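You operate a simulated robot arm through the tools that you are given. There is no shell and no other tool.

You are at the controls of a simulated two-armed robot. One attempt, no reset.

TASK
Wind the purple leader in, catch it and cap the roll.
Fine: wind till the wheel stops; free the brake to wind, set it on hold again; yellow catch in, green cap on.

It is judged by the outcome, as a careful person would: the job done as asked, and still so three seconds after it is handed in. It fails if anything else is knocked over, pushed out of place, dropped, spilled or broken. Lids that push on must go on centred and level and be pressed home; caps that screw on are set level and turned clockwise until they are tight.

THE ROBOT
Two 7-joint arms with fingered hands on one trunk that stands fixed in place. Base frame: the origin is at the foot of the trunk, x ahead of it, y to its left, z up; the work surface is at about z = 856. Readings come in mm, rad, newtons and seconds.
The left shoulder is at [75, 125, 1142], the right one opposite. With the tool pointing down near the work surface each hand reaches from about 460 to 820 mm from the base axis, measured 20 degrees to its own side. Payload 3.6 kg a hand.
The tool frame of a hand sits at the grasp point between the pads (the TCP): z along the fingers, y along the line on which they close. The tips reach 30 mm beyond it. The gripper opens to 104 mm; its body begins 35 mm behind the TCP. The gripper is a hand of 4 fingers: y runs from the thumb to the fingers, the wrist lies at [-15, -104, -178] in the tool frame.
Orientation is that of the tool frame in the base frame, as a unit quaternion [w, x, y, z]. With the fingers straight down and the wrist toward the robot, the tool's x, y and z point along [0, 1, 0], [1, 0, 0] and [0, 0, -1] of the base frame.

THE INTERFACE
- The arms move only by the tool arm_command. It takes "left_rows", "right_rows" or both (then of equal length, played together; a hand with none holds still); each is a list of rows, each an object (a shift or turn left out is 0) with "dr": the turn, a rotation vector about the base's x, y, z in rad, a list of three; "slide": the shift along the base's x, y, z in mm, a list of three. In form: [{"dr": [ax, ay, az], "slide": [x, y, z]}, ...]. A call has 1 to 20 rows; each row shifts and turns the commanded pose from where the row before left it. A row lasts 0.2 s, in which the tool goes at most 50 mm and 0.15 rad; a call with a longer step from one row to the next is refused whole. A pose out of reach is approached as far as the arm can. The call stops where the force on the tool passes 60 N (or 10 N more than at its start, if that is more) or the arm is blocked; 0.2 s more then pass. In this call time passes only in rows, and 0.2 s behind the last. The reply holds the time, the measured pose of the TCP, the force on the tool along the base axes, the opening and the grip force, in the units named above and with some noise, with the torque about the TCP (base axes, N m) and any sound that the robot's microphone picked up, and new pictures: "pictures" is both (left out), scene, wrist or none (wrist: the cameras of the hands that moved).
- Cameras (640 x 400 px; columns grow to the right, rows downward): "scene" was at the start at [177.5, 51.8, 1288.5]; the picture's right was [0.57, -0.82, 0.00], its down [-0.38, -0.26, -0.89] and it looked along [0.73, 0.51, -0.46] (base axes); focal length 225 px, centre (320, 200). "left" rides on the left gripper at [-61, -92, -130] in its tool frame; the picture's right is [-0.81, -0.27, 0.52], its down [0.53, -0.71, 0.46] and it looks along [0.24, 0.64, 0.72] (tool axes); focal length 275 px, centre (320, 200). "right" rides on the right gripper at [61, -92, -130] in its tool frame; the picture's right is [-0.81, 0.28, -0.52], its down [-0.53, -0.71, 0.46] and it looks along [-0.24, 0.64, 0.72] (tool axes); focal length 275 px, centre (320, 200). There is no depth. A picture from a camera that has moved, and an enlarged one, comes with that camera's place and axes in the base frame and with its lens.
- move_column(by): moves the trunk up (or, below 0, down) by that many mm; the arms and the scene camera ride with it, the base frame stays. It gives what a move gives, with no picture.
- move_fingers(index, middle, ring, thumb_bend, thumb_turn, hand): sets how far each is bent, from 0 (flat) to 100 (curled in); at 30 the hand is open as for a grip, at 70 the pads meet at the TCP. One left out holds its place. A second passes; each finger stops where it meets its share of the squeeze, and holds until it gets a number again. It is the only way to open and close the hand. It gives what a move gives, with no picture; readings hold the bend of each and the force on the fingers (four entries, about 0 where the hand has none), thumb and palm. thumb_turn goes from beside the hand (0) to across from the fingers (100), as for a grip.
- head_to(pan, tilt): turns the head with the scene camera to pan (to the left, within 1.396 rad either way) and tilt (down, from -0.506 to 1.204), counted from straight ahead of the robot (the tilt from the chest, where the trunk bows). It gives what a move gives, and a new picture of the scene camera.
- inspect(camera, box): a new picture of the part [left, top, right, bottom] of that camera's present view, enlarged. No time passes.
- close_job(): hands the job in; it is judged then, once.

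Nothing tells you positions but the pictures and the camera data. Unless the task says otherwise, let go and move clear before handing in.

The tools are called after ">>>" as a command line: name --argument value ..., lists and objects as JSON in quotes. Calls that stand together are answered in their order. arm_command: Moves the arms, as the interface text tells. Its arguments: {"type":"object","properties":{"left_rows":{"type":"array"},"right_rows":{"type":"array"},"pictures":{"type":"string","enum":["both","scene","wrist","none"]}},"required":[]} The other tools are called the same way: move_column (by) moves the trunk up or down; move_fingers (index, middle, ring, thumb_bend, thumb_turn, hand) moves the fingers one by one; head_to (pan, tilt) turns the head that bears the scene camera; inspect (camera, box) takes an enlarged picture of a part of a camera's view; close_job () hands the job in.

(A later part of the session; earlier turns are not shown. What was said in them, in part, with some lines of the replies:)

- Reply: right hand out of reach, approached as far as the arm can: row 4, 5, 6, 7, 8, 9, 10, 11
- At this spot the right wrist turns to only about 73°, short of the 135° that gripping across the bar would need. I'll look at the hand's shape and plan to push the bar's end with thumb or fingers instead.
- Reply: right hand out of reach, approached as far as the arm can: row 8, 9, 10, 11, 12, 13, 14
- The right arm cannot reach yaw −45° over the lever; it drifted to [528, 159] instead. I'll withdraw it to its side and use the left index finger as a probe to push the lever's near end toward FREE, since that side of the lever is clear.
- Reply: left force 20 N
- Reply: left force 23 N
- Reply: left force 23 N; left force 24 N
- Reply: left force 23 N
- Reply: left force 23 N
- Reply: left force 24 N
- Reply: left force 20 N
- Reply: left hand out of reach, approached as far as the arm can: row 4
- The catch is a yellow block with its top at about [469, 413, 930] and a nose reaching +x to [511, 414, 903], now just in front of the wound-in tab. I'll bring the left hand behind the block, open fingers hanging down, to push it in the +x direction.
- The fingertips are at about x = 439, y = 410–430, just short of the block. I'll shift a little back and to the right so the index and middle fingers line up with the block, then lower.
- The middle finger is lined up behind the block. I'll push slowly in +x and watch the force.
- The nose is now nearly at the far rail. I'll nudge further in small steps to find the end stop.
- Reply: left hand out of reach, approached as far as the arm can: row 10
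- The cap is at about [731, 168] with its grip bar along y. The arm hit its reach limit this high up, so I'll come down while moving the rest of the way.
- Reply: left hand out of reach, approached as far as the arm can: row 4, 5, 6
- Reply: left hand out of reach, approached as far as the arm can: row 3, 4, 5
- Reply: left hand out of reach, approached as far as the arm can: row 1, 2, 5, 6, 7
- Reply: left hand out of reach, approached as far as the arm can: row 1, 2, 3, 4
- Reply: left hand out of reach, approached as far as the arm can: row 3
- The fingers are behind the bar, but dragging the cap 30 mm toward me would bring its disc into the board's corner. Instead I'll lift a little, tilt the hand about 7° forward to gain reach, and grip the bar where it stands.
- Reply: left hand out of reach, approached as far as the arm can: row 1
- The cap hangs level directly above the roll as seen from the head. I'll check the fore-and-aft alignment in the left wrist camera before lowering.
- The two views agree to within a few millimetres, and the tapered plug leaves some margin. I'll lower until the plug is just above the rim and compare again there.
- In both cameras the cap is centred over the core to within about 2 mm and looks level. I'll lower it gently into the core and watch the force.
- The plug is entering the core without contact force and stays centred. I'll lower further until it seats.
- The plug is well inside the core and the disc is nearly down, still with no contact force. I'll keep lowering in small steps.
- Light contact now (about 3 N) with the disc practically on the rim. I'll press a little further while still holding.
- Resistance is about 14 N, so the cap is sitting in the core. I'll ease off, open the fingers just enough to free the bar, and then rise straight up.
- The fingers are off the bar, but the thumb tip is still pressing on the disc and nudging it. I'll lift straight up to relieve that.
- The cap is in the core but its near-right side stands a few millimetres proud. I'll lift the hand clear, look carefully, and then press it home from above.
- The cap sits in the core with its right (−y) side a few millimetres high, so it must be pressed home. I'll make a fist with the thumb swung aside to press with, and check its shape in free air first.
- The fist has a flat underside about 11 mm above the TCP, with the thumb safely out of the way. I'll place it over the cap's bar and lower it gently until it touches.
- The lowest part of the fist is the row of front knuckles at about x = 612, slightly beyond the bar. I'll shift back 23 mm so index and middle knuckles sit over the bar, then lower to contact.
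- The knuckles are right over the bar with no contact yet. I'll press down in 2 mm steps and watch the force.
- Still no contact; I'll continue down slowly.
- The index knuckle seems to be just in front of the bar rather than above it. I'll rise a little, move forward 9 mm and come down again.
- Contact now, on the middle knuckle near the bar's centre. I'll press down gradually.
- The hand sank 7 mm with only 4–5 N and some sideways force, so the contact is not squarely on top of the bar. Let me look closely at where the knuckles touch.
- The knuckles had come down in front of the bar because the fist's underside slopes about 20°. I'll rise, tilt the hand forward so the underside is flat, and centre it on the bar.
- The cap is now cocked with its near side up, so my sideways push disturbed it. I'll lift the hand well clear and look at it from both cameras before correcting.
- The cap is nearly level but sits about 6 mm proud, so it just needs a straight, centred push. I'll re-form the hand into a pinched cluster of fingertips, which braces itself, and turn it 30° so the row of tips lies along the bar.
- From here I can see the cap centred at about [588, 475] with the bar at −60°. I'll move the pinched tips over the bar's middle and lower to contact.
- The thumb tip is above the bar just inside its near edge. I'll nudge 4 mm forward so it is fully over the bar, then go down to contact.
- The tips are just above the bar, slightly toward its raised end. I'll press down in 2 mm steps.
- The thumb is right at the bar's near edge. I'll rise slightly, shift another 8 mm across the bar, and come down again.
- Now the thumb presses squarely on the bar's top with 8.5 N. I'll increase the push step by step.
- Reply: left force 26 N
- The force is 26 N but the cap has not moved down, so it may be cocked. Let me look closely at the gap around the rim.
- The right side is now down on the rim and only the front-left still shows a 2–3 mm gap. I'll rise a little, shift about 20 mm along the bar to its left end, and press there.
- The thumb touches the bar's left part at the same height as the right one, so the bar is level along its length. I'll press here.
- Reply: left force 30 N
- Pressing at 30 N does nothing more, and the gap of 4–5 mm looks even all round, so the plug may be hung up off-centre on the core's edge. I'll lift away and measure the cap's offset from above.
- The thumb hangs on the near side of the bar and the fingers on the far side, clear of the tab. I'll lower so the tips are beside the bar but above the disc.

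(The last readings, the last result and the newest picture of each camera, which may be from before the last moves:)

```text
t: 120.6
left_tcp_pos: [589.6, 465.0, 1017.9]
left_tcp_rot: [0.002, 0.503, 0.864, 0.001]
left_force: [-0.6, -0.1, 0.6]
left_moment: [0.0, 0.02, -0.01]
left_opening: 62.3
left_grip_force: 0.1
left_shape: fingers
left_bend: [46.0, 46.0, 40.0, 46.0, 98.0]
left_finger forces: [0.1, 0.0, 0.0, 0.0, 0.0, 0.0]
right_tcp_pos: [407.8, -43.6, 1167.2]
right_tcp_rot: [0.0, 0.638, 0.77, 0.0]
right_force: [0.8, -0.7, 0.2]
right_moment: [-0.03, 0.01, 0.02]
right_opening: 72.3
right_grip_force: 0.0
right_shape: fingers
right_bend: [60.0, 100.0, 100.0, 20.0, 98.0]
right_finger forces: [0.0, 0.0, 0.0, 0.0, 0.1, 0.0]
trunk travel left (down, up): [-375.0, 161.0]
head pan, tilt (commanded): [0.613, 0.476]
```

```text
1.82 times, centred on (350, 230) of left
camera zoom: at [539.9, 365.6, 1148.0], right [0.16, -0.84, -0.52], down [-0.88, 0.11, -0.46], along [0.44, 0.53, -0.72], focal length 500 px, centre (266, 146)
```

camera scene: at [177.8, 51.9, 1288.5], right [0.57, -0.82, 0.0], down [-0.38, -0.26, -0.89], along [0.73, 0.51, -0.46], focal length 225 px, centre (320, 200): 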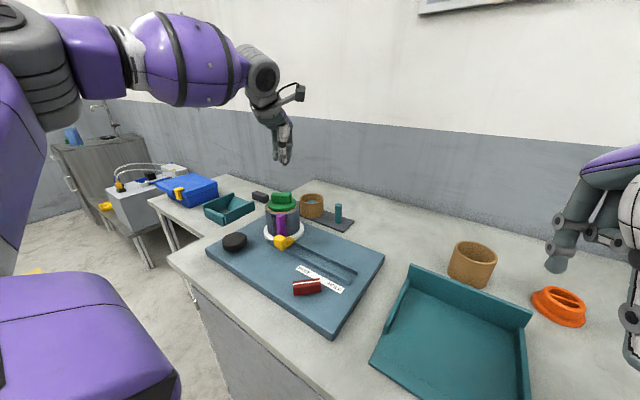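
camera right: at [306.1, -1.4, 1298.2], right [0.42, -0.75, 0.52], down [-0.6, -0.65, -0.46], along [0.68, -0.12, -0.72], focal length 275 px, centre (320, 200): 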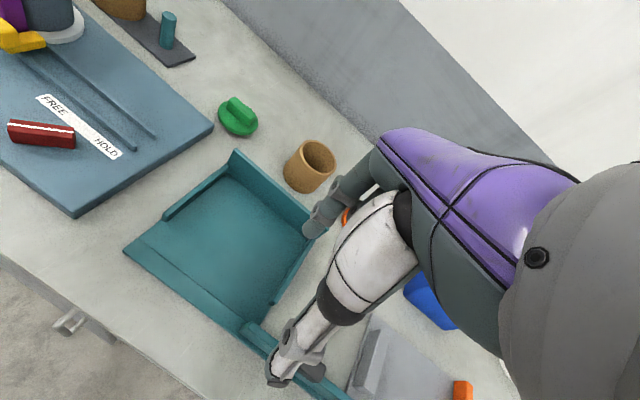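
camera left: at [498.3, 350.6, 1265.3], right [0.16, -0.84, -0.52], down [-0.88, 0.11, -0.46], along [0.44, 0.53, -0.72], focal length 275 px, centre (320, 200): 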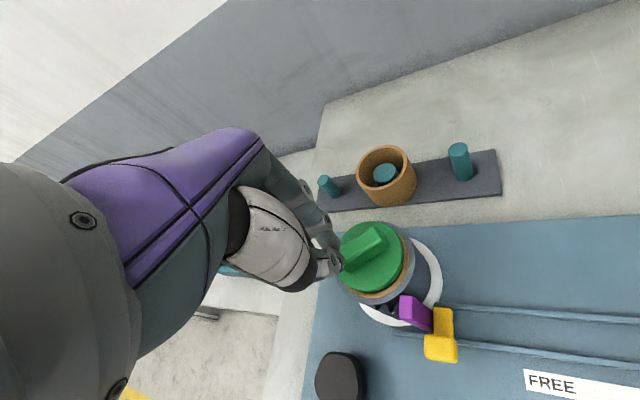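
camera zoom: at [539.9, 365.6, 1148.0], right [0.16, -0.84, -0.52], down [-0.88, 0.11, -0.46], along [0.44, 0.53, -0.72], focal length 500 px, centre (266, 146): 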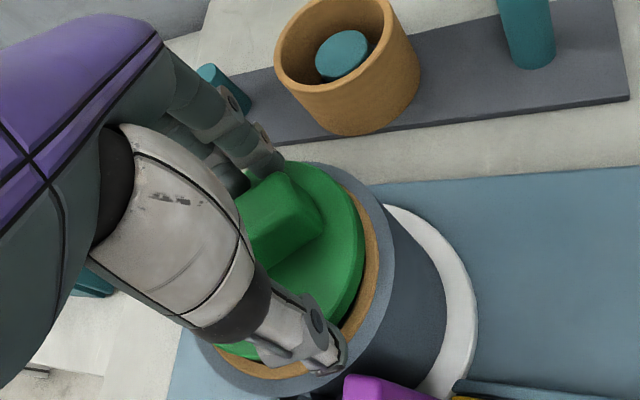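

The digits straddle the bar. I'll shift 2 mm toward me to aim for the core's centre, then close gently.

>>> arm_command --left_rows '[{"slide": [-1.8, -1, 0]}]' --pictures "none"

>>> move_fingers --hand "left" --index 67 --middle 66 --thumb_bend 74

>>> inspect --camera "scene" --box '[262, 180, 306, 220]'

>>> inspect --camera "left" --box '[240, 120, 460, 340]'

```text
t: 121.0
left_tcp_pos: [588.2, 463.1, 1020.0]
left_tcp_rot: [0.001, 0.504, 0.864, 0.001]
left_force: [-0.5, -0.1, 0.0]
left_moment: [0.04, -0.01, -0.01]
left_opening: 62.1
left_grip_force: 0.0
left_shape: fingers
left_bend: [46.0, 46.0, 40.0, 46.0, 98.0]
left_finger forces: [0.0, 0.0, 0.1, 0.0, 0.0, 0.0]
right_tcp_pos: [408.1, -44.1, 1167.4]
right_tcp_rot: [0.0, 0.638, 0.77, 0.0]
right_force: [0.5, -0.7, -0.2]
right_moment: [0.0, -0.02, -0.01]
right_opening: 72.6
right_grip_force: 0.1
right_shape: fingers
right_bend: [60.0, 100.0, 100.0, 20.0, 98.0]
right_finger forces: [0.0, 0.0, 0.0, 0.0, 0.1, 0.1]
trunk travel left (down, up): [-375.0, 161.0]
head pan, tilt (commanded): [0.613, 0.476]
```

```text
t: 122.0
left_tcp_pos: [587.7, 462.5, 1017.9]
left_tcp_rot: [0.001, 0.504, 0.864, 0.001]
left_force: [1.6, 0.5, -0.1]
left_moment: [0.09, -0.11, -0.06]
left_opening: 17.5
left_grip_force: 8.8
left_shape: fingers
left_bend: [62.0, 61.0, 40.0, 67.0, 100.0]
left_finger forces: [4.8, 5.6, 0.0, 0.0, 7.6, 0.0]
right_tcp_pos: [408.3, -43.2, 1166.5]
right_tcp_rot: [0.0, 0.638, 0.77, 0.0]
right_force: [-0.1, 0.2, -0.5]
right_moment: [0.01, -0.02, -0.02]
right_opening: 72.5
right_grip_force: 0.1
right_shape: fingers
right_bend: [60.0, 100.0, 100.0, 20.0, 98.0]
right_finger forces: [0.0, 0.0, 0.0, 0.0, 0.0, 0.0]
trunk travel left (down, up): [-375.0, 161.0]
head pan, tilt (commanded): [0.613, 0.476]
```

```text
10.00 times, centred on (284, 200) of scene
camera zoom: at [177.8, 51.9, 1288.5], right [0.57, -0.82, 0.0], down [-0.38, -0.26, -0.89], along [0.73, 0.51, -0.46], focal length 2254 px, centre (680, 200)
```

zoom: 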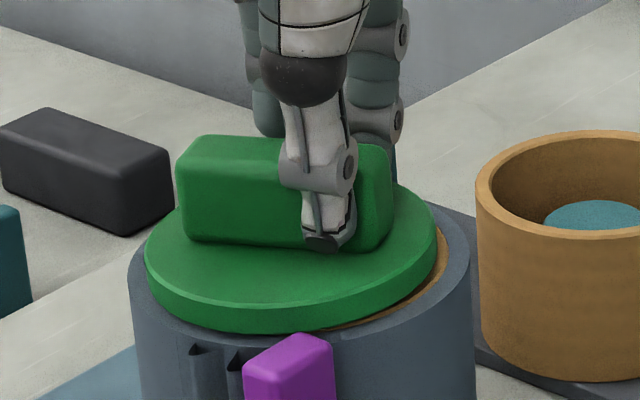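

```text
1.82 times, centred on (350, 230) of left
camera zoom: at [538.3, 363.9, 1148.1], right [0.16, -0.84, -0.52], down [-0.88, 0.11, -0.46], along [0.44, 0.53, -0.72], focal length 500 px, centre (266, 146)
```

zoom: 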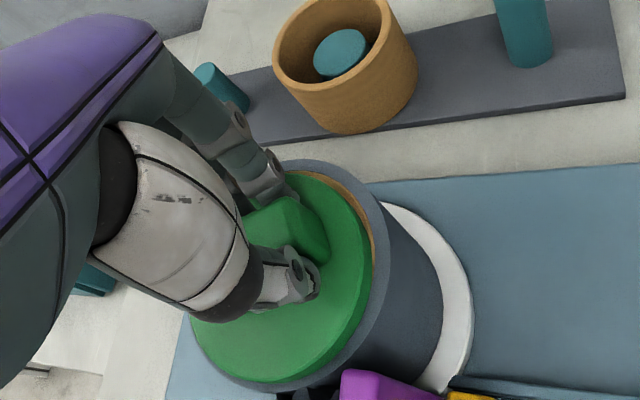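

Closing drew the cap about 4 mm past centre toward me. Holding it lightly, I'll lift it a little, shift +3.7 mm in x, and check before lowering.

>>> arm_command --left_rows '[{"slide": [0, 0, 5]}, {"slide": [0, 0, 6]}, {"slide": [3.7, 0.5, 0]}]' --pictures "none"

>>> inspect --camera "scene" --box '[262, 175, 306, 220]'

>>> inspect --camera "left" --box '[300, 160, 440, 340]'

```text
t: 122.8
left_tcp_pos: [592.6, 462.8, 1028.9]
left_tcp_rot: [0.001, 0.503, 0.864, 0.002]
left_force: [0.3, -0.3, -1.2]
left_moment: [0.0, -0.01, -0.02]
left_opening: 17.3
left_grip_force: 8.4
left_shape: fingers
left_bend: [62.0, 62.0, 40.0, 67.0, 99.0]
left_finger forces: [5.0, 3.3, 0.0, 0.0, 8.2, 0.0]
right_tcp_pos: [407.9, -44.0, 1167.4]
right_tcp_rot: [0.0, 0.638, 0.77, 0.0]
right_force: [-0.8, -0.7, -0.4]
right_moment: [0.02, 0.0, -0.05]
right_opening: 72.4
right_grip_force: 0.1
right_shape: fingers
right_bend: [60.0, 100.0, 100.0, 20.0, 98.0]
right_finger forces: [0.0, 0.0, 0.0, 0.1, 0.0, 0.0]
trunk travel left (down, up): [-375.0, 161.0]
head pan, tilt (commanded): [0.613, 0.476]
```

```text
8.89 times, centred on (284, 198) of scene
camera zoom: at [177.8, 51.9, 1288.5], right [0.57, -0.82, 0.0], down [-0.38, -0.26, -0.89], along [0.73, 0.51, -0.46], focal length 2003 px, centre (640, 222)
```

zoom: 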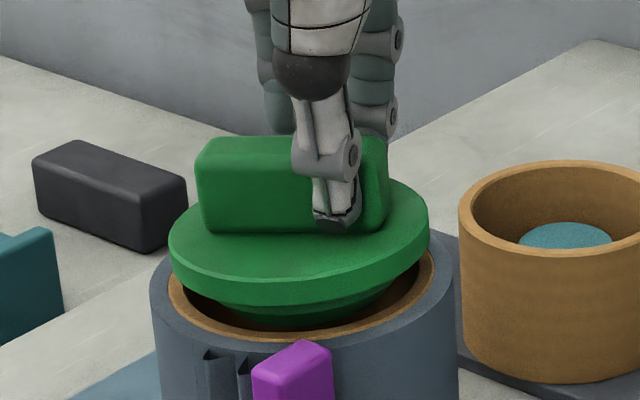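

```text
2.22 times, centred on (370, 250) of left
camera zoom: at [541.7, 364.2, 1159.2], right [0.16, -0.84, -0.52], down [-0.88, 0.11, -0.46], along [0.44, 0.53, -0.72], focal length 612 px, centre (209, 89)
```

zoom: 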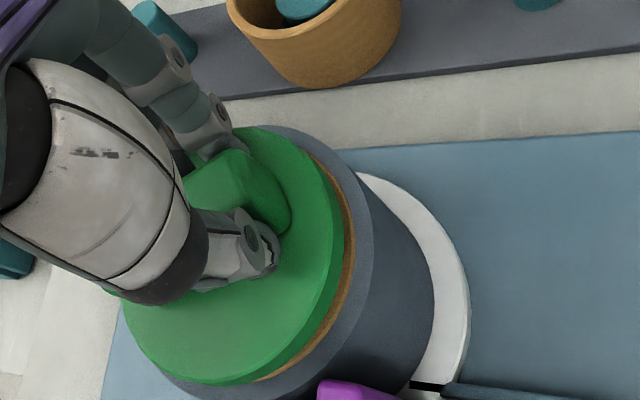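

With the cap lifted I can see its tapered plug right over the core opening, centred left to right. I'll lower slowly and watch both the picture and the force.

>>> arm_command --left_rows '[{"slide": [0, 0, -3]}, {"slide": [0, 0, -3]}]' --pictures "none"

>>> inspect --camera "scene" --box '[262, 175, 306, 220]'

>>> inspect --camera "left" --box '[300, 160, 440, 340]'

```text
t: 123.4
left_tcp_pos: [591.5, 464.0, 1025.1]
left_tcp_rot: [0.002, 0.503, 0.864, 0.001]
left_force: [0.2, 0.7, -0.9]
left_moment: [0.0, 0.0, 0.0]
left_opening: 17.5
left_grip_force: 8.1
left_shape: fingers
left_bend: [62.0, 62.0, 40.0, 67.0, 99.0]
left_finger forces: [5.0, 3.4, 0.1, 0.1, 8.2, 0.0]
right_tcp_pos: [407.6, -43.3, 1166.7]
right_tcp_rot: [-0.001, 0.638, 0.77, 0.001]
right_force: [0.5, 0.4, 0.1]
right_moment: [-0.02, -0.02, 0.02]
right_opening: 72.5
right_grip_force: 0.1
right_shape: fingers
right_bend: [60.0, 100.0, 100.0, 20.0, 98.0]
right_finger forces: [0.0, 0.0, 0.0, 0.1, 0.1, 0.1]
trunk travel left (down, up): [-375.0, 161.0]
head pan, tilt (commanded): [0.613, 0.476]
```

```text
8.89 times, centred on (284, 198) of scene
camera zoom: at [177.5, 51.8, 1288.5], right [0.57, -0.82, 0.0], down [-0.38, -0.26, -0.89], along [0.73, 0.51, -0.46], focal length 2003 px, centre (640, 222)
```

zoom: 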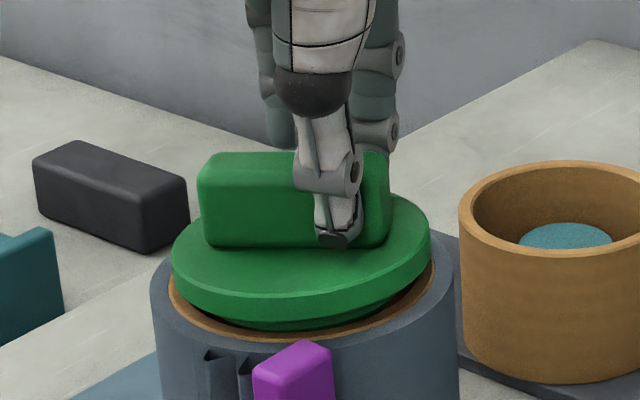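

```text
2.22 times, centred on (370, 250) of left
camera zoom: at [541.6, 364.3, 1153.9], right [0.16, -0.84, -0.52], down [-0.88, 0.11, -0.46], along [0.44, 0.53, -0.72], focal length 612 px, centre (209, 89)
```

zoom: 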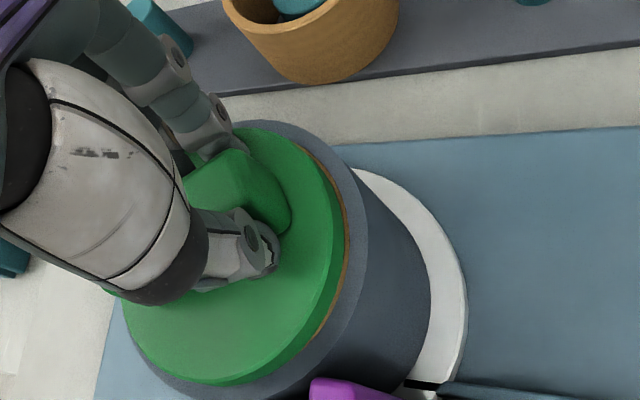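

Refitting the views puts the core centre nearer [590, 479] and the cap at about [587, 476], so I should shift [+3, +3] mm. I'll do that at this height and then lower on.

>>> arm_command --left_rows '[{"slide": [3, 3, 0]}, {"slide": [0, 0, -3]}]' --pictures "none"

>>> inspect --camera "scene" --box '[262, 175, 306, 220]'

>>> inspect --camera "left" --box '[300, 160, 440, 340]'

```text
t: 124.0
left_tcp_pos: [595.7, 465.0, 1020.5]
left_tcp_rot: [0.002, 0.503, 0.864, 0.001]
left_force: [0.4, -0.5, -1.1]
left_moment: [-0.01, 0.0, 0.0]
left_opening: 17.7
left_grip_force: 8.2
left_shape: fingers
left_bend: [62.0, 62.0, 40.0, 67.0, 99.0]
left_finger forces: [4.9, 3.5, 0.0, 0.0, 8.2, 0.0]
right_tcp_pos: [407.1, -43.9, 1167.8]
right_tcp_rot: [-0.001, 0.638, 0.77, 0.0]
right_force: [0.0, 0.6, -0.7]
right_moment: [-0.01, 0.0, -0.02]
right_opening: 72.2
right_grip_force: 0.1
right_shape: fingers
right_bend: [60.0, 100.0, 100.0, 20.0, 98.0]
right_finger forces: [0.1, 0.1, 0.0, 0.1, 0.0, 0.1]
trunk travel left (down, up): [-375.0, 161.0]
head pan, tilt (commanded): [0.613, 0.476]
```

```text
8.89 times, centred on (284, 198) of scene
camera zoom: at [177.5, 51.8, 1288.5], right [0.57, -0.82, 0.0], down [-0.38, -0.26, -0.89], along [0.73, 0.51, -0.46], focal length 2003 px, centre (640, 222)
```

zoom: 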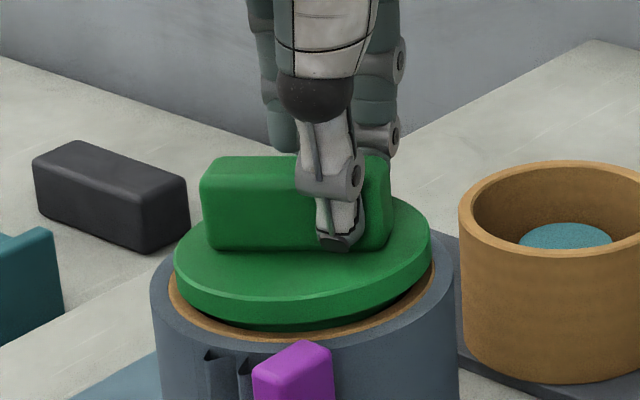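

```text
2.22 times, centred on (370, 250) of left
camera zoom: at [545.0, 366.9, 1150.3], right [0.16, -0.84, -0.52], down [-0.88, 0.11, -0.46], along [0.44, 0.53, -0.72], focal length 612 px, centre (209, 89)
```

zoom: 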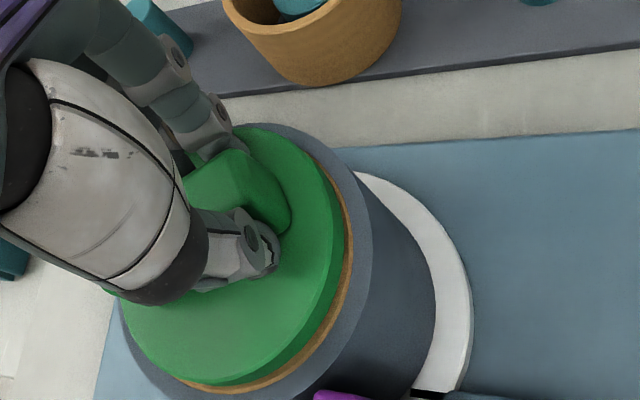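

The ring now shows evenly around the disc in the wrist view. I'll continue lowering.

>>> arm_command --left_rows '[{"slide": [0, 0, -2]}, {"slide": [0, 0, -2]}]' --pictures "none"

>>> inspect --camera "scene" --box '[262, 175, 306, 220]'

>>> inspect --camera "left" --box '[300, 160, 440, 340]'

```text
t: 124.6
left_tcp_pos: [595.0, 465.7, 1016.2]
left_tcp_rot: [0.002, 0.504, 0.864, 0.002]
left_force: [-0.3, -0.5, -0.5]
left_moment: [0.06, -0.02, -0.01]
left_opening: 17.4
left_grip_force: 8.4
left_shape: fingers
left_bend: [62.0, 62.0, 40.0, 67.0, 99.0]
left_finger forces: [4.5, 3.7, 0.0, 0.0, 8.5, 0.0]
right_tcp_pos: [406.9, -44.0, 1168.0]
right_tcp_rot: [0.0, 0.638, 0.77, 0.0]
right_force: [-0.3, -0.4, -1.0]
right_moment: [-0.02, -0.02, -0.02]
right_opening: 72.4
right_grip_force: 0.1
right_shape: fingers
right_bend: [60.0, 100.0, 100.0, 20.0, 98.0]
right_finger forces: [0.0, 0.0, 0.0, 0.0, 0.0, 0.0]
trunk travel left (down, up): [-375.0, 161.0]
head pan, tilt (commanded): [0.613, 0.476]
```

```text
8.89 times, centred on (284, 198) of scene
camera zoom: at [177.5, 51.7, 1288.5], right [0.57, -0.82, 0.0], down [-0.37, -0.26, -0.89], along [0.73, 0.51, -0.46], focal length 2003 px, centre (640, 222)
```

zoom: 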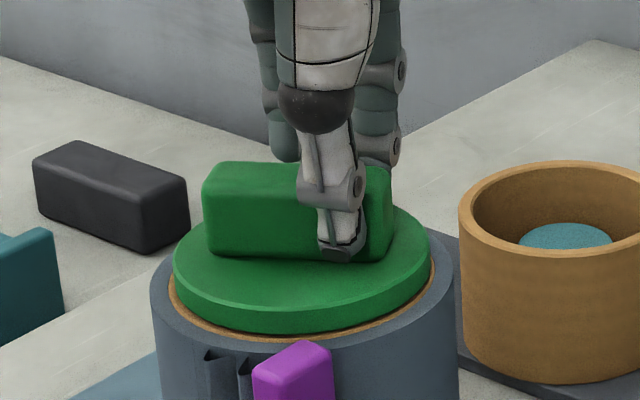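

```text
2.22 times, centred on (370, 250) of left
camera zoom: at [544.9, 366.9, 1146.7], right [0.16, -0.84, -0.52], down [-0.88, 0.11, -0.46], along [0.45, 0.53, -0.72], focal length 612 px, centre (209, 89)
```

zoom: 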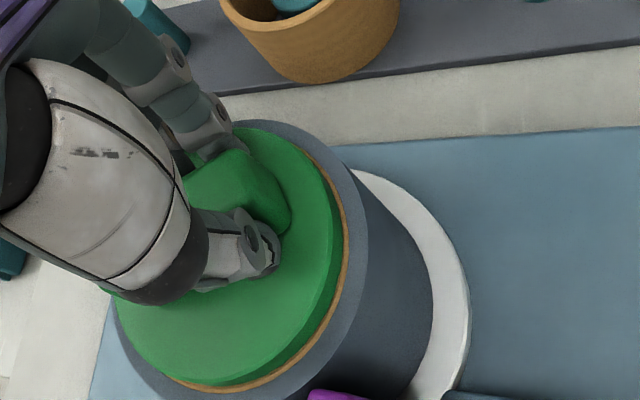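

The gap is nearly closed all around and the ring shows evenly, with no force yet. I'll lower on until it seats.

>>> arm_command --left_rows '[{"slide": [0, 0, -2]}, {"slide": [0, 0, -1.5]}]' --pictures "none"

>>> inspect --camera "scene" --box '[262, 175, 306, 220]'

>>> inspect --camera "left" --box '[300, 160, 440, 340]'

```text
t: 125.2
left_tcp_pos: [595.1, 466.7, 1015.5]
left_tcp_rot: [0.004, 0.504, 0.864, 0.002]
left_force: [0.1, 0.8, 11.1]
left_moment: [0.06, -0.05, -0.03]
left_opening: 17.2
left_grip_force: 9.9
left_shape: fingers
left_bend: [62.0, 62.0, 40.0, 67.0, 99.0]
left_finger forces: [5.4, 4.9, 0.0, 0.0, 9.8, 0.0]
right_tcp_pos: [407.2, -45.0, 1167.7]
right_tcp_rot: [0.0, 0.638, 0.77, 0.001]
right_force: [-0.4, 0.3, -0.6]
right_moment: [-0.02, -0.02, -0.02]
right_opening: 72.6
right_grip_force: 0.0
right_shape: fingers
right_bend: [60.0, 100.0, 100.0, 20.0, 98.0]
right_finger forces: [0.1, 0.1, 0.1, 0.0, 0.0, 0.1]
trunk travel left (down, up): [-375.0, 161.0]
head pan, tilt (commanded): [0.613, 0.476]
```

```text
8.89 times, centred on (284, 198) of scene
camera zoom: at [176.5, 51.2, 1288.8], right [0.57, -0.82, 0.0], down [-0.37, -0.26, -0.89], along [0.73, 0.51, -0.46], focal length 2003 px, centre (640, 222)
```

zoom: 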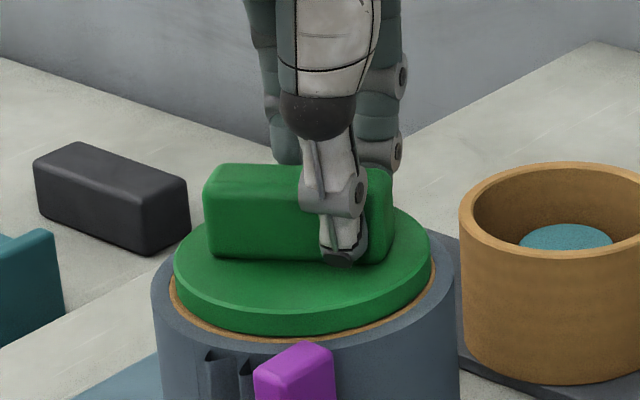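

```text
2.22 times, centred on (370, 250) of left
camera zoom: at [544.3, 366.6, 1144.7], right [0.16, -0.84, -0.52], down [-0.88, 0.11, -0.46], along [0.45, 0.53, -0.72], focal length 612 px, centre (209, 89)
```

zoom: 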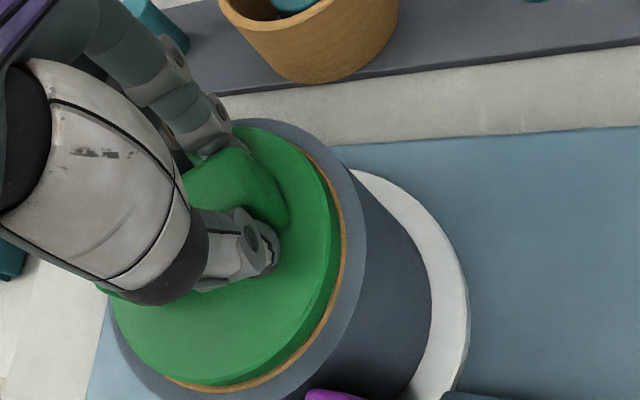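

The cap is down with 11 N against it, centred and level, with an even ring showing all round. I'll release by opening thumb and fingers together; this time the tips are well above the disc.

>>> move_fingers --hand "left" --index 48 --middle 48 --thumb_bend 50

>>> inspect --camera "scene" --box '[262, 175, 306, 220]'

>>> inspect --camera "left" --box '[300, 160, 440, 340]'

```text
t: 126.2
left_tcp_pos: [595.0, 466.5, 1014.4]
left_tcp_rot: [0.001, 0.504, 0.864, 0.001]
left_force: [-0.6, -0.3, 1.4]
left_moment: [0.05, -0.03, 0.0]
left_opening: 54.2
left_grip_force: 0.3
left_shape: fingers
left_bend: [48.0, 49.0, 40.0, 50.0, 98.0]
left_finger forces: [0.0, 1.6, 0.0, 0.1, 0.1, 0.0]
right_tcp_pos: [408.9, -43.7, 1167.4]
right_tcp_rot: [0.0, 0.638, 0.77, 0.001]
right_force: [-0.1, -0.3, 0.4]
right_moment: [-0.01, 0.03, 0.01]
right_opening: 72.4
right_grip_force: 0.1
right_shape: fingers
right_bend: [60.0, 100.0, 100.0, 20.0, 98.0]
right_finger forces: [0.0, 0.0, 0.0, 0.1, 0.1, 0.1]
trunk travel left (down, up): [-375.0, 161.0]
head pan, tilt (commanded): [0.613, 0.476]
```

```text
8.89 times, centred on (284, 198) of scene
camera zoom: at [177.4, 51.7, 1288.5], right [0.57, -0.82, 0.0], down [-0.37, -0.26, -0.89], along [0.73, 0.51, -0.46], focal length 2003 px, centre (640, 222)
```

zoom: 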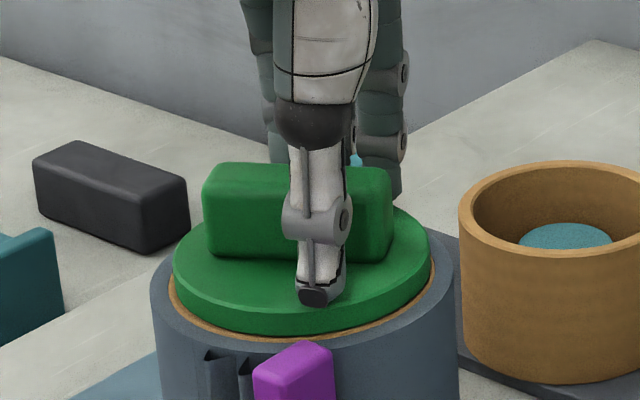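

```text
2.22 times, centred on (370, 250) of left
camera zoom: at [544.8, 367.2, 1142.6], right [0.16, -0.84, -0.52], down [-0.88, 0.11, -0.46], along [0.44, 0.53, -0.72], focal length 612 px, centre (209, 89)
```

zoom: 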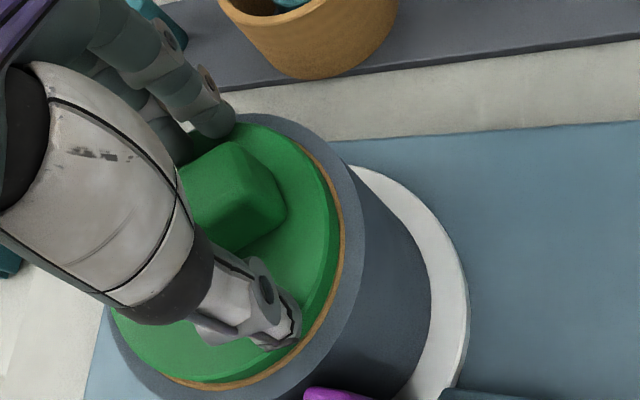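

The cap stays put, level and centred, with the hand off it. I'll rise straight up and then check it.

>>> arm_command --left_rows '[{"slide": [0, 0, 4]}, {"slide": [0, 0, 8]}, {"slide": [0, 0, 15]}, {"slide": [0, 0, 25]}, {"slide": [0, 0, 25]}]' --pictures "none"

>>> inspect --camera "scene" --box '[262, 180, 306, 220]'

>>> inspect --camera "left" --box '[300, 160, 460, 340]'

```text
t: 127.4
left_tcp_pos: [594.9, 465.9, 1090.1]
left_tcp_rot: [0.001, 0.503, 0.864, 0.001]
left_force: [0.0, -0.5, -0.9]
left_moment: [0.0, -0.03, 0.0]
left_opening: 54.2
left_grip_force: 0.0
left_shape: fingers
left_bend: [48.0, 48.0, 40.0, 50.0, 98.0]
left_finger forces: [0.0, 0.0, 0.0, 0.0, 0.0, 0.0]
right_tcp_pos: [406.9, -43.7, 1167.4]
right_tcp_rot: [0.0, 0.638, 0.77, 0.0]
right_force: [-1.0, -0.9, -0.3]
right_moment: [0.03, -0.01, 0.0]
right_opening: 72.4
right_grip_force: 0.1
right_shape: fingers
right_bend: [60.0, 100.0, 100.0, 20.0, 98.0]
right_finger forces: [0.0, 0.0, 0.0, 0.0, 0.0, 0.1]
trunk travel left (down, up): [-375.0, 161.0]
head pan, tilt (commanded): [0.613, 0.476]
```

```text
10.00 times, centred on (284, 200) of scene
camera zoom: at [177.4, 51.6, 1288.6], right [0.57, -0.82, 0.0], down [-0.37, -0.26, -0.89], along [0.73, 0.51, -0.46], focal length 2254 px, centre (680, 200)
```

zoom: 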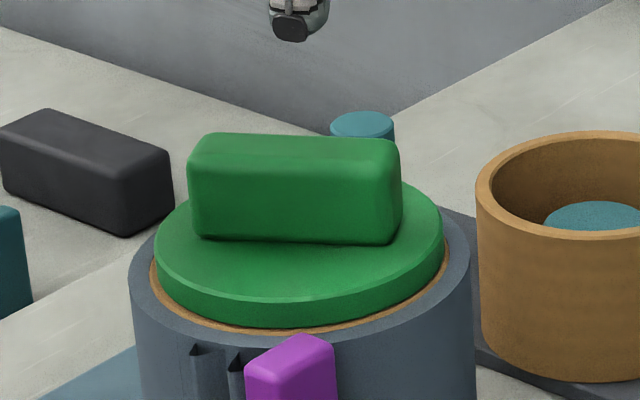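

```text
2.22 times, centred on (380, 250) of left
camera zoom: at [544.5, 367.1, 1218.9], right [0.16, -0.84, -0.52], down [-0.88, 0.11, -0.46], along [0.44, 0.53, -0.72], focal length 612 px, centre (187, 89)
```

zoom: 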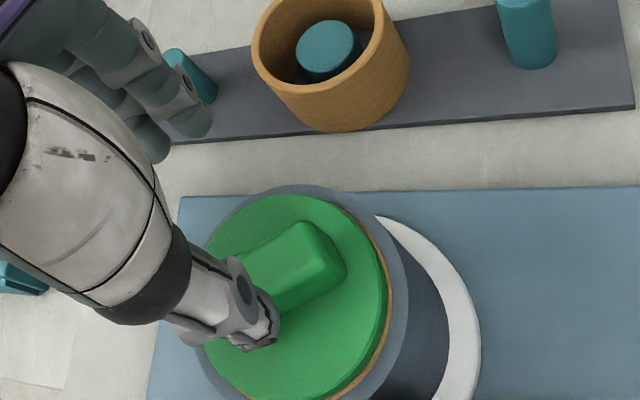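

The cap sits centred with an even ring, perhaps 1–2 mm high on the right. I'll pinch the fingertips together again and press firmly on the bar near its centre to be sure it is home.

>>> move_fingers --hand "left" --index 72 --middle 72 --ring 72 --thumb_bend 72

>>> arm_command --left_rows '[{"slide": [4, 10, -10]}, {"slide": [4, 10, -15]}, {"slide": [0, 2, -12]}, {"slide": [0, 0, -10]}]' --pictures "none"

>>> inspect --camera "scene" --box '[262, 175, 306, 220]'

>>> inspect --camera "left" --box '[280, 140, 440, 320]'

```text
t: 128.4
left_tcp_pos: [595.7, 466.6, 1090.6]
left_tcp_rot: [0.001, 0.504, 0.864, 0.001]
left_force: [-0.4, -0.1, -0.2]
left_moment: [0.02, -0.03, -0.02]
left_opening: 0.0
left_grip_force: 0.0
left_shape: fingers
left_bend: [72.0, 72.0, 72.0, 71.0, 100.0]
left_finger forces: [0.0, 0.0, 0.1, 0.0, 0.0, 0.1]
right_tcp_pos: [407.6, -44.1, 1167.7]
right_tcp_rot: [0.0, 0.637, 0.771, 0.0]
right_force: [-0.2, -0.1, 0.6]
right_moment: [0.02, -0.01, -0.02]
right_opening: 72.4
right_grip_force: 0.1
right_shape: fingers
right_bend: [60.0, 100.0, 100.0, 20.0, 98.0]
right_finger forces: [0.1, 0.0, 0.1, 0.1, 0.0, 0.0]
trunk travel left (down, up): [-375.0, 161.0]
head pan, tilt (commanded): [0.613, 0.476]
```

```text
t: 129.4
left_tcp_pos: [603.4, 489.7, 1041.0]
left_tcp_rot: [0.002, 0.503, 0.864, 0.001]
left_force: [0.3, 0.6, 0.0]
left_moment: [-0.01, 0.01, 0.0]
left_opening: 0.0
left_grip_force: 0.0
left_shape: fingers
left_bend: [72.0, 72.0, 72.0, 71.0, 100.0]
left_finger forces: [0.1, 0.0, 0.1, 0.0, 0.0, 0.0]
right_tcp_pos: [407.7, -43.7, 1167.9]
right_tcp_rot: [0.0, 0.638, 0.77, -0.001]
right_force: [-0.9, -0.1, 0.3]
right_moment: [0.01, -0.02, 0.01]
right_opening: 72.5
right_grip_force: 0.1
right_shape: fingers
right_bend: [60.0, 100.0, 100.0, 20.0, 98.0]
right_finger forces: [0.0, 0.0, 0.1, 0.1, 0.0, 0.0]
trunk travel left (down, up): [-375.0, 161.0]
head pan, tilt (commanded): [0.613, 0.476]
```

```text
8.89 times, centred on (284, 198) of scene
camera zoom: at [177.7, 51.9, 1288.5], right [0.57, -0.82, 0.0], down [-0.38, -0.26, -0.89], along [0.73, 0.51, -0.46], focal length 2003 px, centre (640, 222)
```

zoom: 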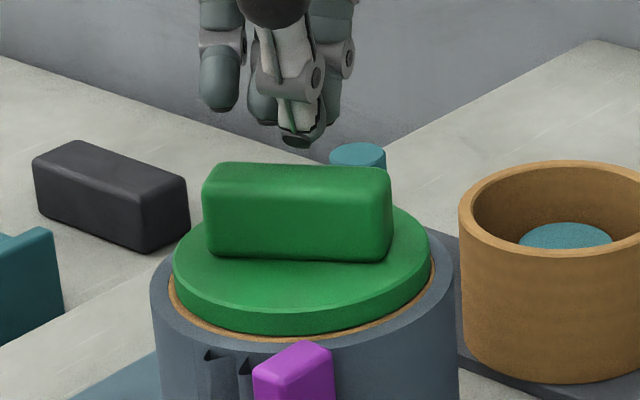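

```text
2.22 times, centred on (360, 230) of left
camera zoom: at [553.4, 390.1, 1171.4], right [0.16, -0.84, -0.52], down [-0.88, 0.11, -0.46], along [0.44, 0.53, -0.72], focal length 612 px, centre (231, 133)
```

zoom: 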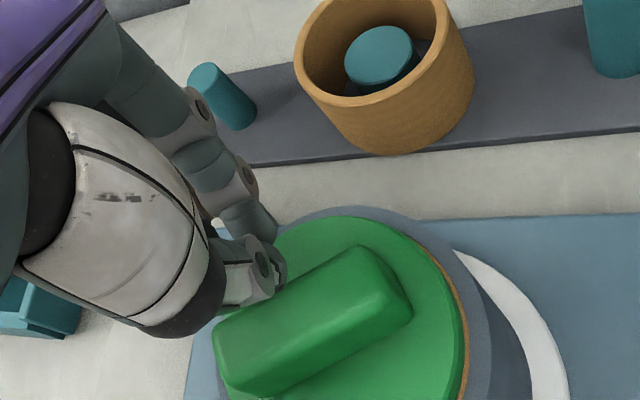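

In the head view the thumb tip will land in the middle of the bar's top. I'll lower and press.

>>> arm_command --left_rows '[{"slide": [0, 0, -4]}, {"slide": [0, 0, -3]}, {"slide": [0, 0, -2]}, {"slide": [0, 0, -2]}]' --pictures "none"

>>> inspect --camera "scene" --box '[262, 175, 306, 220]'

```text
t: 130.4
left_tcp_pos: [602.9, 487.2, 1036.0]
left_tcp_rot: [0.004, 0.504, 0.864, 0.004]
left_force: [-2.8, -0.1, 17.9]
left_moment: [-0.17, 0.2, -0.05]
left_opening: 0.0
left_grip_force: 10.0
left_shape: fingers
left_bend: [72.0, 72.0, 72.0, 72.0, 100.0]
left_finger forces: [0.1, 0.0, 0.0, 0.0, 19.6, 0.0]
right_tcp_pos: [406.1, -44.9, 1167.5]
right_tcp_rot: [0.001, 0.638, 0.77, 0.0]
right_force: [-0.5, 0.3, -0.5]
right_moment: [-0.02, -0.03, -0.04]
right_opening: 72.5
right_grip_force: 0.2
right_shape: fingers
right_bend: [60.0, 100.0, 100.0, 20.0, 98.0]
right_finger forces: [0.0, 0.1, 0.1, 0.1, 0.0, 0.1]
trunk travel left (down, up): [-375.0, 161.0]
head pan, tilt (commanded): [0.613, 0.476]
```

```text
8.89 times, centred on (284, 198) of scene
camera zoom: at [175.6, 50.6, 1289.0], right [0.57, -0.82, 0.0], down [-0.37, -0.26, -0.89], along [0.73, 0.51, -0.46], focal length 2003 px, centre (640, 222)
```

zoom: 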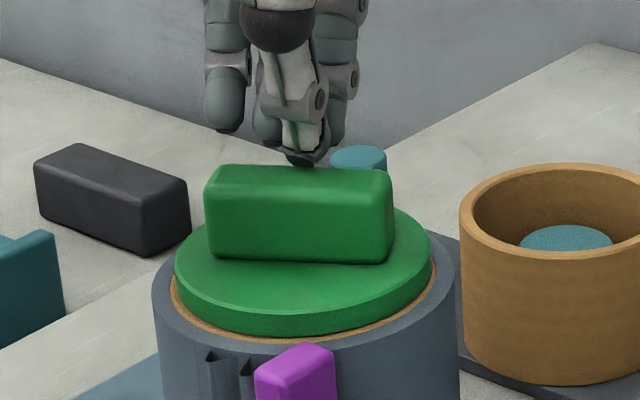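

The thumb presses with 18 N on the bar's middle. Let me inspect the rim closely for any remaining gap.

>>> inspect --camera "scene" --box '[270, 196, 298, 216]'

>>> inspect --camera "left" --box '[330, 180, 430, 290]'

```text
16.00 times, centred on (284, 206) of scene
camera zoom: at [175.6, 50.6, 1289.0], right [0.57, -0.82, 0.0], down [-0.37, -0.26, -0.89], along [0.73, 0.51, -0.46], focal length 3606 px, centre (896, 104)
```

zoom: 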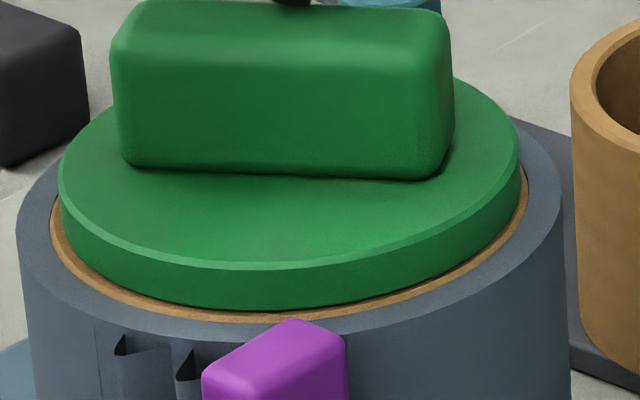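

```text
3.64 times, centred on (380, 235) of left
camera zoom: at [551.7, 388.4, 1164.8], right [0.16, -0.84, -0.52], down [-0.88, 0.11, -0.47], along [0.45, 0.53, -0.72], focal length 1001 px, centre (102, 73)
```

zoom: 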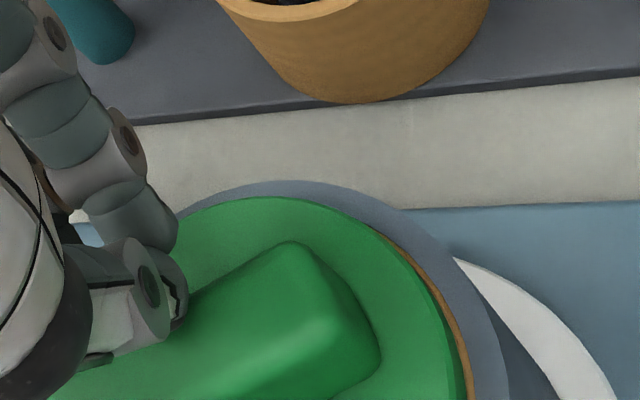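

No dark gap remains: the disc lies flush on the core ring with an even margin. I'll press a bit harder once to be certain it is home.

>>> arm_command --left_rows '[{"slide": [0, 0, -2]}, {"slide": [0, 0, -2]}, {"slide": [0, 0, -2]}]' --pictures "none"

>>> inspect --camera "scene" --box '[270, 196, 298, 216]'

```text
t: 131.2
left_tcp_pos: [601.5, 485.6, 1035.0]
left_tcp_rot: [0.007, 0.504, 0.864, 0.005]
left_force: [-7.6, -1.0, 42.7]
left_moment: [-0.37, 0.33, -0.05]
left_opening: 0.0
left_grip_force: 22.5
left_shape: fingers
left_bend: [72.0, 72.0, 72.0, 73.0, 100.0]
left_finger forces: [0.0, 0.0, 0.1, 0.0, 45.8, 0.0]
right_tcp_pos: [404.0, -46.0, 1168.8]
right_tcp_rot: [0.001, 0.638, 0.77, 0.002]
right_force: [1.0, -0.2, -0.2]
right_moment: [0.0, 0.0, 0.0]
right_opening: 72.4
right_grip_force: 0.1
right_shape: fingers
right_bend: [60.0, 100.0, 100.0, 20.0, 98.0]
right_finger forces: [0.0, 0.0, 0.0, 0.0, 0.1, 0.1]
trunk travel left (down, up): [-375.0, 161.0]
head pan, tilt (commanded): [0.613, 0.476]
```

```text
16.00 times, centred on (284, 206) of scene
camera zoom: at [172.9, 48.8, 1289.5], right [0.57, -0.82, 0.0], down [-0.37, -0.26, -0.89], along [0.73, 0.51, -0.45], focal length 3606 px, centre (896, 104)
```

zoom: 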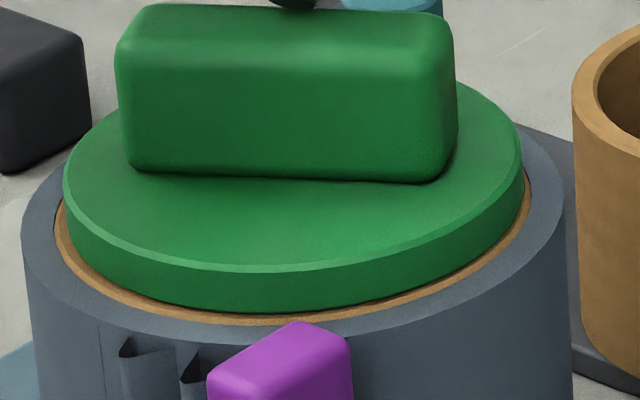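

It took 43 N without moving, so the cap is solidly seated. I'll ease off straight up and take the hand clear.

>>> arm_command --left_rows '[{"slide": [0, 0, 3]}, {"slide": [0, 0, 4]}, {"slide": [0, 0, 8]}, {"slide": [0, 0, 20]}, {"slide": [0, 0, 30]}, {"slide": [-10, 0, 30]}, {"slide": [-25, 0, 20]}, {"slide": [-30, 0, 10]}, {"slide": [-30, 0, 0]}, {"slide": [-30, 0, 0]}]' --pictures "both"

>>> inspect --camera "scene" --box '[250, 180, 360, 310]'

>>> inspect --camera "scene" --box '[264, 185, 304, 220]'

>>> inspect --camera "left" --box '[300, 150, 560, 350]'

```text
t: 133.4
left_tcp_pos: [477.4, 488.3, 1149.8]
left_tcp_rot: [0.002, 0.503, 0.864, 0.002]
left_force: [-0.3, 0.2, 0.5]
left_moment: [-0.01, 0.03, -0.02]
left_opening: 0.0
left_grip_force: 0.0
left_shape: fingers
left_bend: [72.0, 72.0, 72.0, 71.0, 100.0]
left_finger forces: [0.0, 0.0, 0.0, 0.1, 0.1, 0.1]
right_tcp_pos: [407.3, -43.6, 1168.3]
right_tcp_rot: [0.0, 0.638, 0.77, 0.001]
right_force: [0.2, 0.0, 0.7]
right_moment: [-0.01, 0.01, -0.02]
right_opening: 72.5
right_grip_force: 0.0
right_shape: fingers
right_bend: [60.0, 100.0, 100.0, 20.0, 98.0]
right_finger forces: [0.0, 0.1, 0.0, 0.0, 0.1, 0.0]
trunk travel left (down, up): [-375.0, 161.0]
head pan, tilt (commanded): [0.613, 0.476]
camera scene: at [177.1, 52.0, 1288.6], right [0.57, -0.82, 0.0], down [-0.37, -0.26, -0.89], along [0.73, 0.51, -0.46], focal length 225 px, centre (320, 200)
camera left: at [426.3, 389.8, 1279.2], right [0.16, -0.84, -0.52], down [-0.88, 0.11, -0.46], along [0.44, 0.53, -0.72], focal length 275 px, centre (320, 200)
```

scene: 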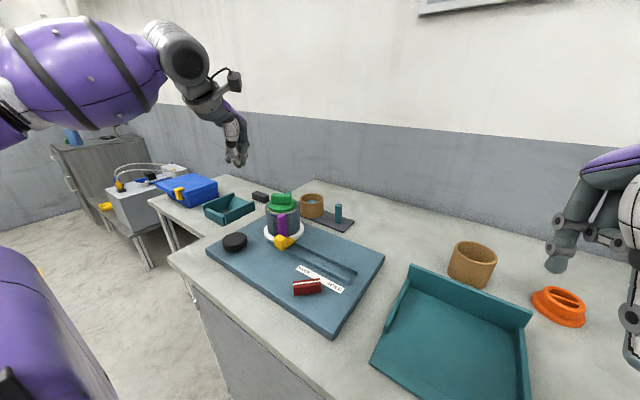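
left: 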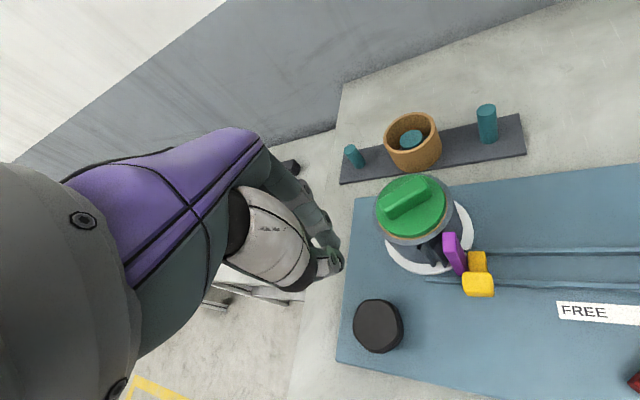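

```text
3.08 times, centred on (305, 245) of scene
camera zoom: at [177.1, 52.0, 1288.6], right [0.57, -0.82, 0.0], down [-0.37, -0.26, -0.89], along [0.73, 0.51, -0.46], focal length 693 px, centre (366, 62)
```

zoom: 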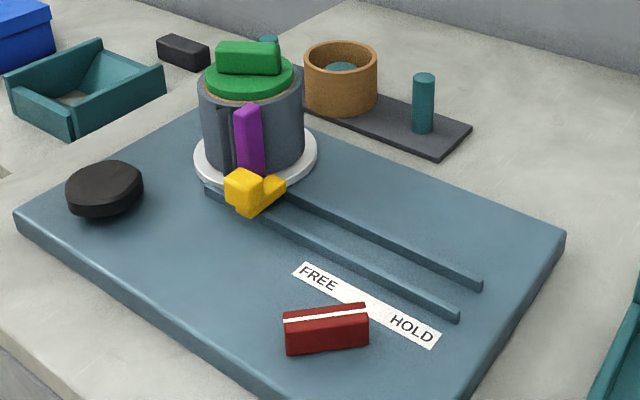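

```text
11.43 times, centred on (284, 202) of scene
camera zoom: at [177.1, 52.0, 1288.6], right [0.57, -0.82, 0.0], down [-0.37, -0.26, -0.89], along [0.73, 0.51, -0.46], focal length 2575 px, centre (731, 171)
```

zoom: 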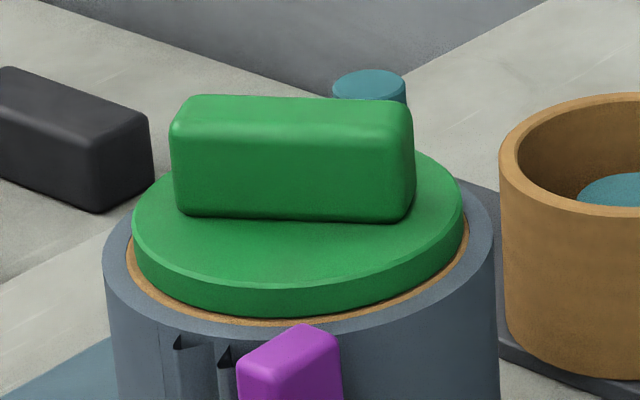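

```text
2.00 times, centred on (430, 250) of left
camera zoom: at [426.3, 389.8, 1279.2], right [0.16, -0.84, -0.52], down [-0.88, 0.11, -0.46], along [0.44, 0.53, -0.72], focal length 551 px, centre (100, 100)
```

zoom: 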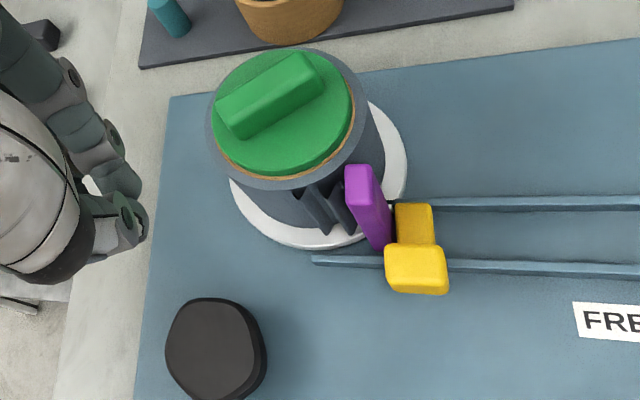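

Everything looks right: leader wound in, lever on HOLD at −45°, catch fully across in front of the tab, cap level, centred and flush. I'll retract the left hand to its starting side, open it, and do a last check.

>>> arm_command --left_rows '[{"slide": [-20, -10, 15], "dr": [0, 0, -0.1]}, {"slide": [-25, -15, 15], "dr": [0, 0, -0.1]}, {"slide": [-25, -20, 15], "dr": [0, 0, -0.1]}, {"slide": [-25, -20, 10], "dr": [0, 0, -0.1]}, {"slide": [-25, -20, 5], "dr": [0, 0, -0.1]}, {"slide": [-15, -20, 0]}]' --right_rows '[{"slide": [0, -5, 5], "dr": [0, 0, -0.03]}, {"slide": [0, -5, 5], "dr": [0, 0, -0.03]}, {"slide": [0, 0, 0]}, {"slide": [0, 0, 0]}, {"slide": [0, 0, 0]}, {"slide": [0, 0, 0]}]' --pictures "none"

>>> move_fingers --hand "left" --index 30 --middle 30 --ring 30 --thumb_bend 30

>>> head_to --pan 0.75 --tilt 0.55

>>> inspect --camera "scene" --box '[260, 150, 400, 290]'

>>> inspect --camera "left" --box '[280, 80, 520, 320]'

```text
t: 134.8
left_tcp_pos: [343.1, 383.9, 1210.4]
left_tcp_rot: [0.002, 0.702, 0.712, 0.0]
left_force: [-1.1, -0.4, 0.3]
left_moment: [0.03, 0.0, 0.04]
left_opening: 0.1
left_grip_force: 0.0
left_shape: fingers
left_bend: [72.0, 72.0, 72.0, 71.0, 100.0]
left_finger forces: [0.1, 0.1, 0.0, 0.0, 0.1, 0.1]
right_tcp_pos: [407.9, -53.1, 1178.2]
right_tcp_rot: [0.0, 0.66, 0.751, 0.001]
right_force: [-1.3, -0.3, -0.2]
right_moment: [0.0, 0.0, -0.01]
right_opening: 72.4
right_grip_force: 0.2
right_shape: fingers
right_bend: [60.0, 100.0, 100.0, 20.0, 98.0]
right_finger forces: [0.0, 0.0, 0.0, 0.0, 0.0, 0.0]
trunk travel left (down, up): [-375.0, 161.0]
head pan, tilt (commanded): [0.613, 0.476]
```

```text
t: 135.8
left_tcp_pos: [343.1, 384.6, 1210.7]
left_tcp_rot: [0.001, 0.702, 0.712, 0.001]
left_force: [0.0, 0.2, 0.3]
left_moment: [0.02, 0.02, -0.02]
left_opening: 103.2
left_grip_force: 0.0
left_shape: fingers
left_bend: [30.0, 30.0, 30.0, 30.0, 96.0]
left_finger forces: [0.1, 0.0, 0.0, 0.1, 0.1, 0.1]
right_tcp_pos: [408.0, -53.8, 1178.2]
right_tcp_rot: [0.0, 0.66, 0.751, 0.0]
right_force: [-0.4, 0.5, -0.4]
right_moment: [-0.02, 0.0, 0.04]
right_opening: 72.4
right_grip_force: 0.1
right_shape: fingers
right_bend: [60.0, 100.0, 100.0, 20.0, 98.0]
right_finger forces: [0.1, 0.0, 0.0, 0.0, 0.0, 0.0]
trunk travel left (down, up): [-375.0, 161.0]
head pan, tilt (commanded): [0.613, 0.476]
```

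```text
t: 136.5
left_tcp_pos: [343.0, 385.2, 1211.2]
left_tcp_rot: [0.002, 0.702, 0.712, 0.001]
left_force: [0.0, 1.1, 0.3]
left_moment: [-0.03, -0.02, -0.02]
left_opening: 102.9
left_grip_force: 0.1
left_shape: fingers
left_bend: [30.0, 30.0, 30.0, 30.0, 96.0]
left_finger forces: [0.0, 0.0, 0.1, 0.0, 0.0, 0.0]
right_tcp_pos: [408.1, -53.9, 1177.7]
right_tcp_rot: [0.0, 0.661, 0.751, 0.0]
right_force: [0.4, 0.3, 0.2]
right_moment: [0.04, -0.01, 0.01]
right_opening: 72.6
right_grip_force: 0.2
right_shape: fingers
right_bend: [60.0, 100.0, 100.0, 20.0, 98.0]
right_finger forces: [0.0, 0.1, 0.1, 0.0, 0.2, 0.0]
trunk travel left (down, up): [-375.0, 161.0]
head pan, tilt (commanded): [0.75, 0.55]
camera scene: at [168.4, 60.4, 1281.8], right [0.68, -0.73, 0.0], down [-0.38, -0.36, -0.85], along [0.62, 0.58, -0.52], focal length 225 px, centre (320, 200)
```

scene: 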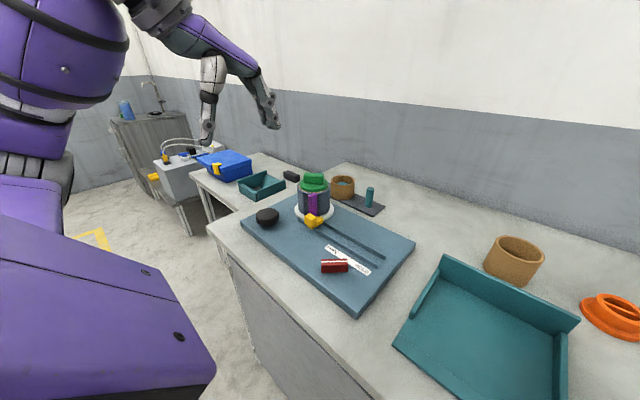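

```text
2.86 times, centred on (330, 220) of scene
camera zoom: at [168.4, 60.4, 1281.8], right [0.68, -0.73, 0.0], down [-0.38, -0.36, -0.85], along [0.62, 0.58, -0.52], focal length 644 px, centre (291, 143)
```

zoom: 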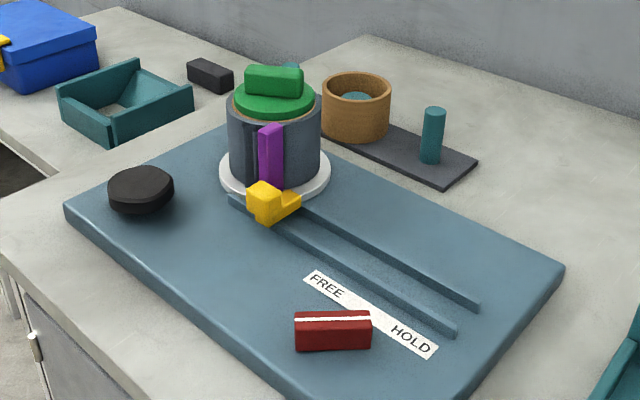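

```text
1.67 times, centred on (400, 200) of left
camera zoom: at [251.7, 322.7, 1340.6], right [-0.26, -0.82, -0.52], down [-0.72, 0.52, -0.46], along [0.64, 0.25, -0.72], focal length 459 px, centre (187, 200)
```

zoom: 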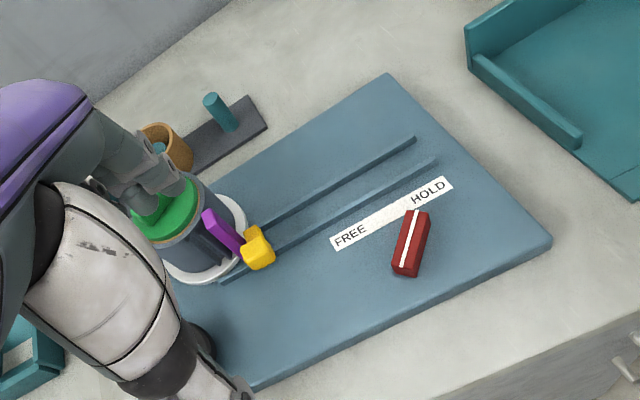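

All done as asked: the leader is wound in to the stop, the brake points to HOLD, the yellow catch is across in front of the purple tab, and the green cap sits level and flush on the roll. Both hands are clear and nothing else was moved, so I hand the job in.

>>> close_job

```text
The job is handed in.
```

I wound the purple leader in until the wheel stopped and set the brake back on HOLD. The yellow catch is pushed in to its end stop and the green cap is pressed onto the roll. I then handed the job in, and no verdict has come back yet.

- **Leader:** I turned the wheel clockwise with the brake free. The tab reached the roll and the torque jumped to about 0.45 N·m, where it held. I kept hold of the wheel until the brake was on HOLD, and the tab stayed at the roll after I let go.
- **Brake:** the lever measured about −45°, the same as it stood on HOLD at the start.
- **Catch:** it slid in with almost no force and met its stop at about 10 N, with its nose across in front of the tab.
- **Cap:** it went on cocked the first time, off-centre on the core. I re-gripped it, centred it and pressed it down with about 43 N without it moving further. In the last close views it looked level, with no gap at the rim.

I took the cap as a push-in type because its plug is smooth with no thread showing, so I did not turn it. In the last views the board and the other items had not moved, and both hands were clear.
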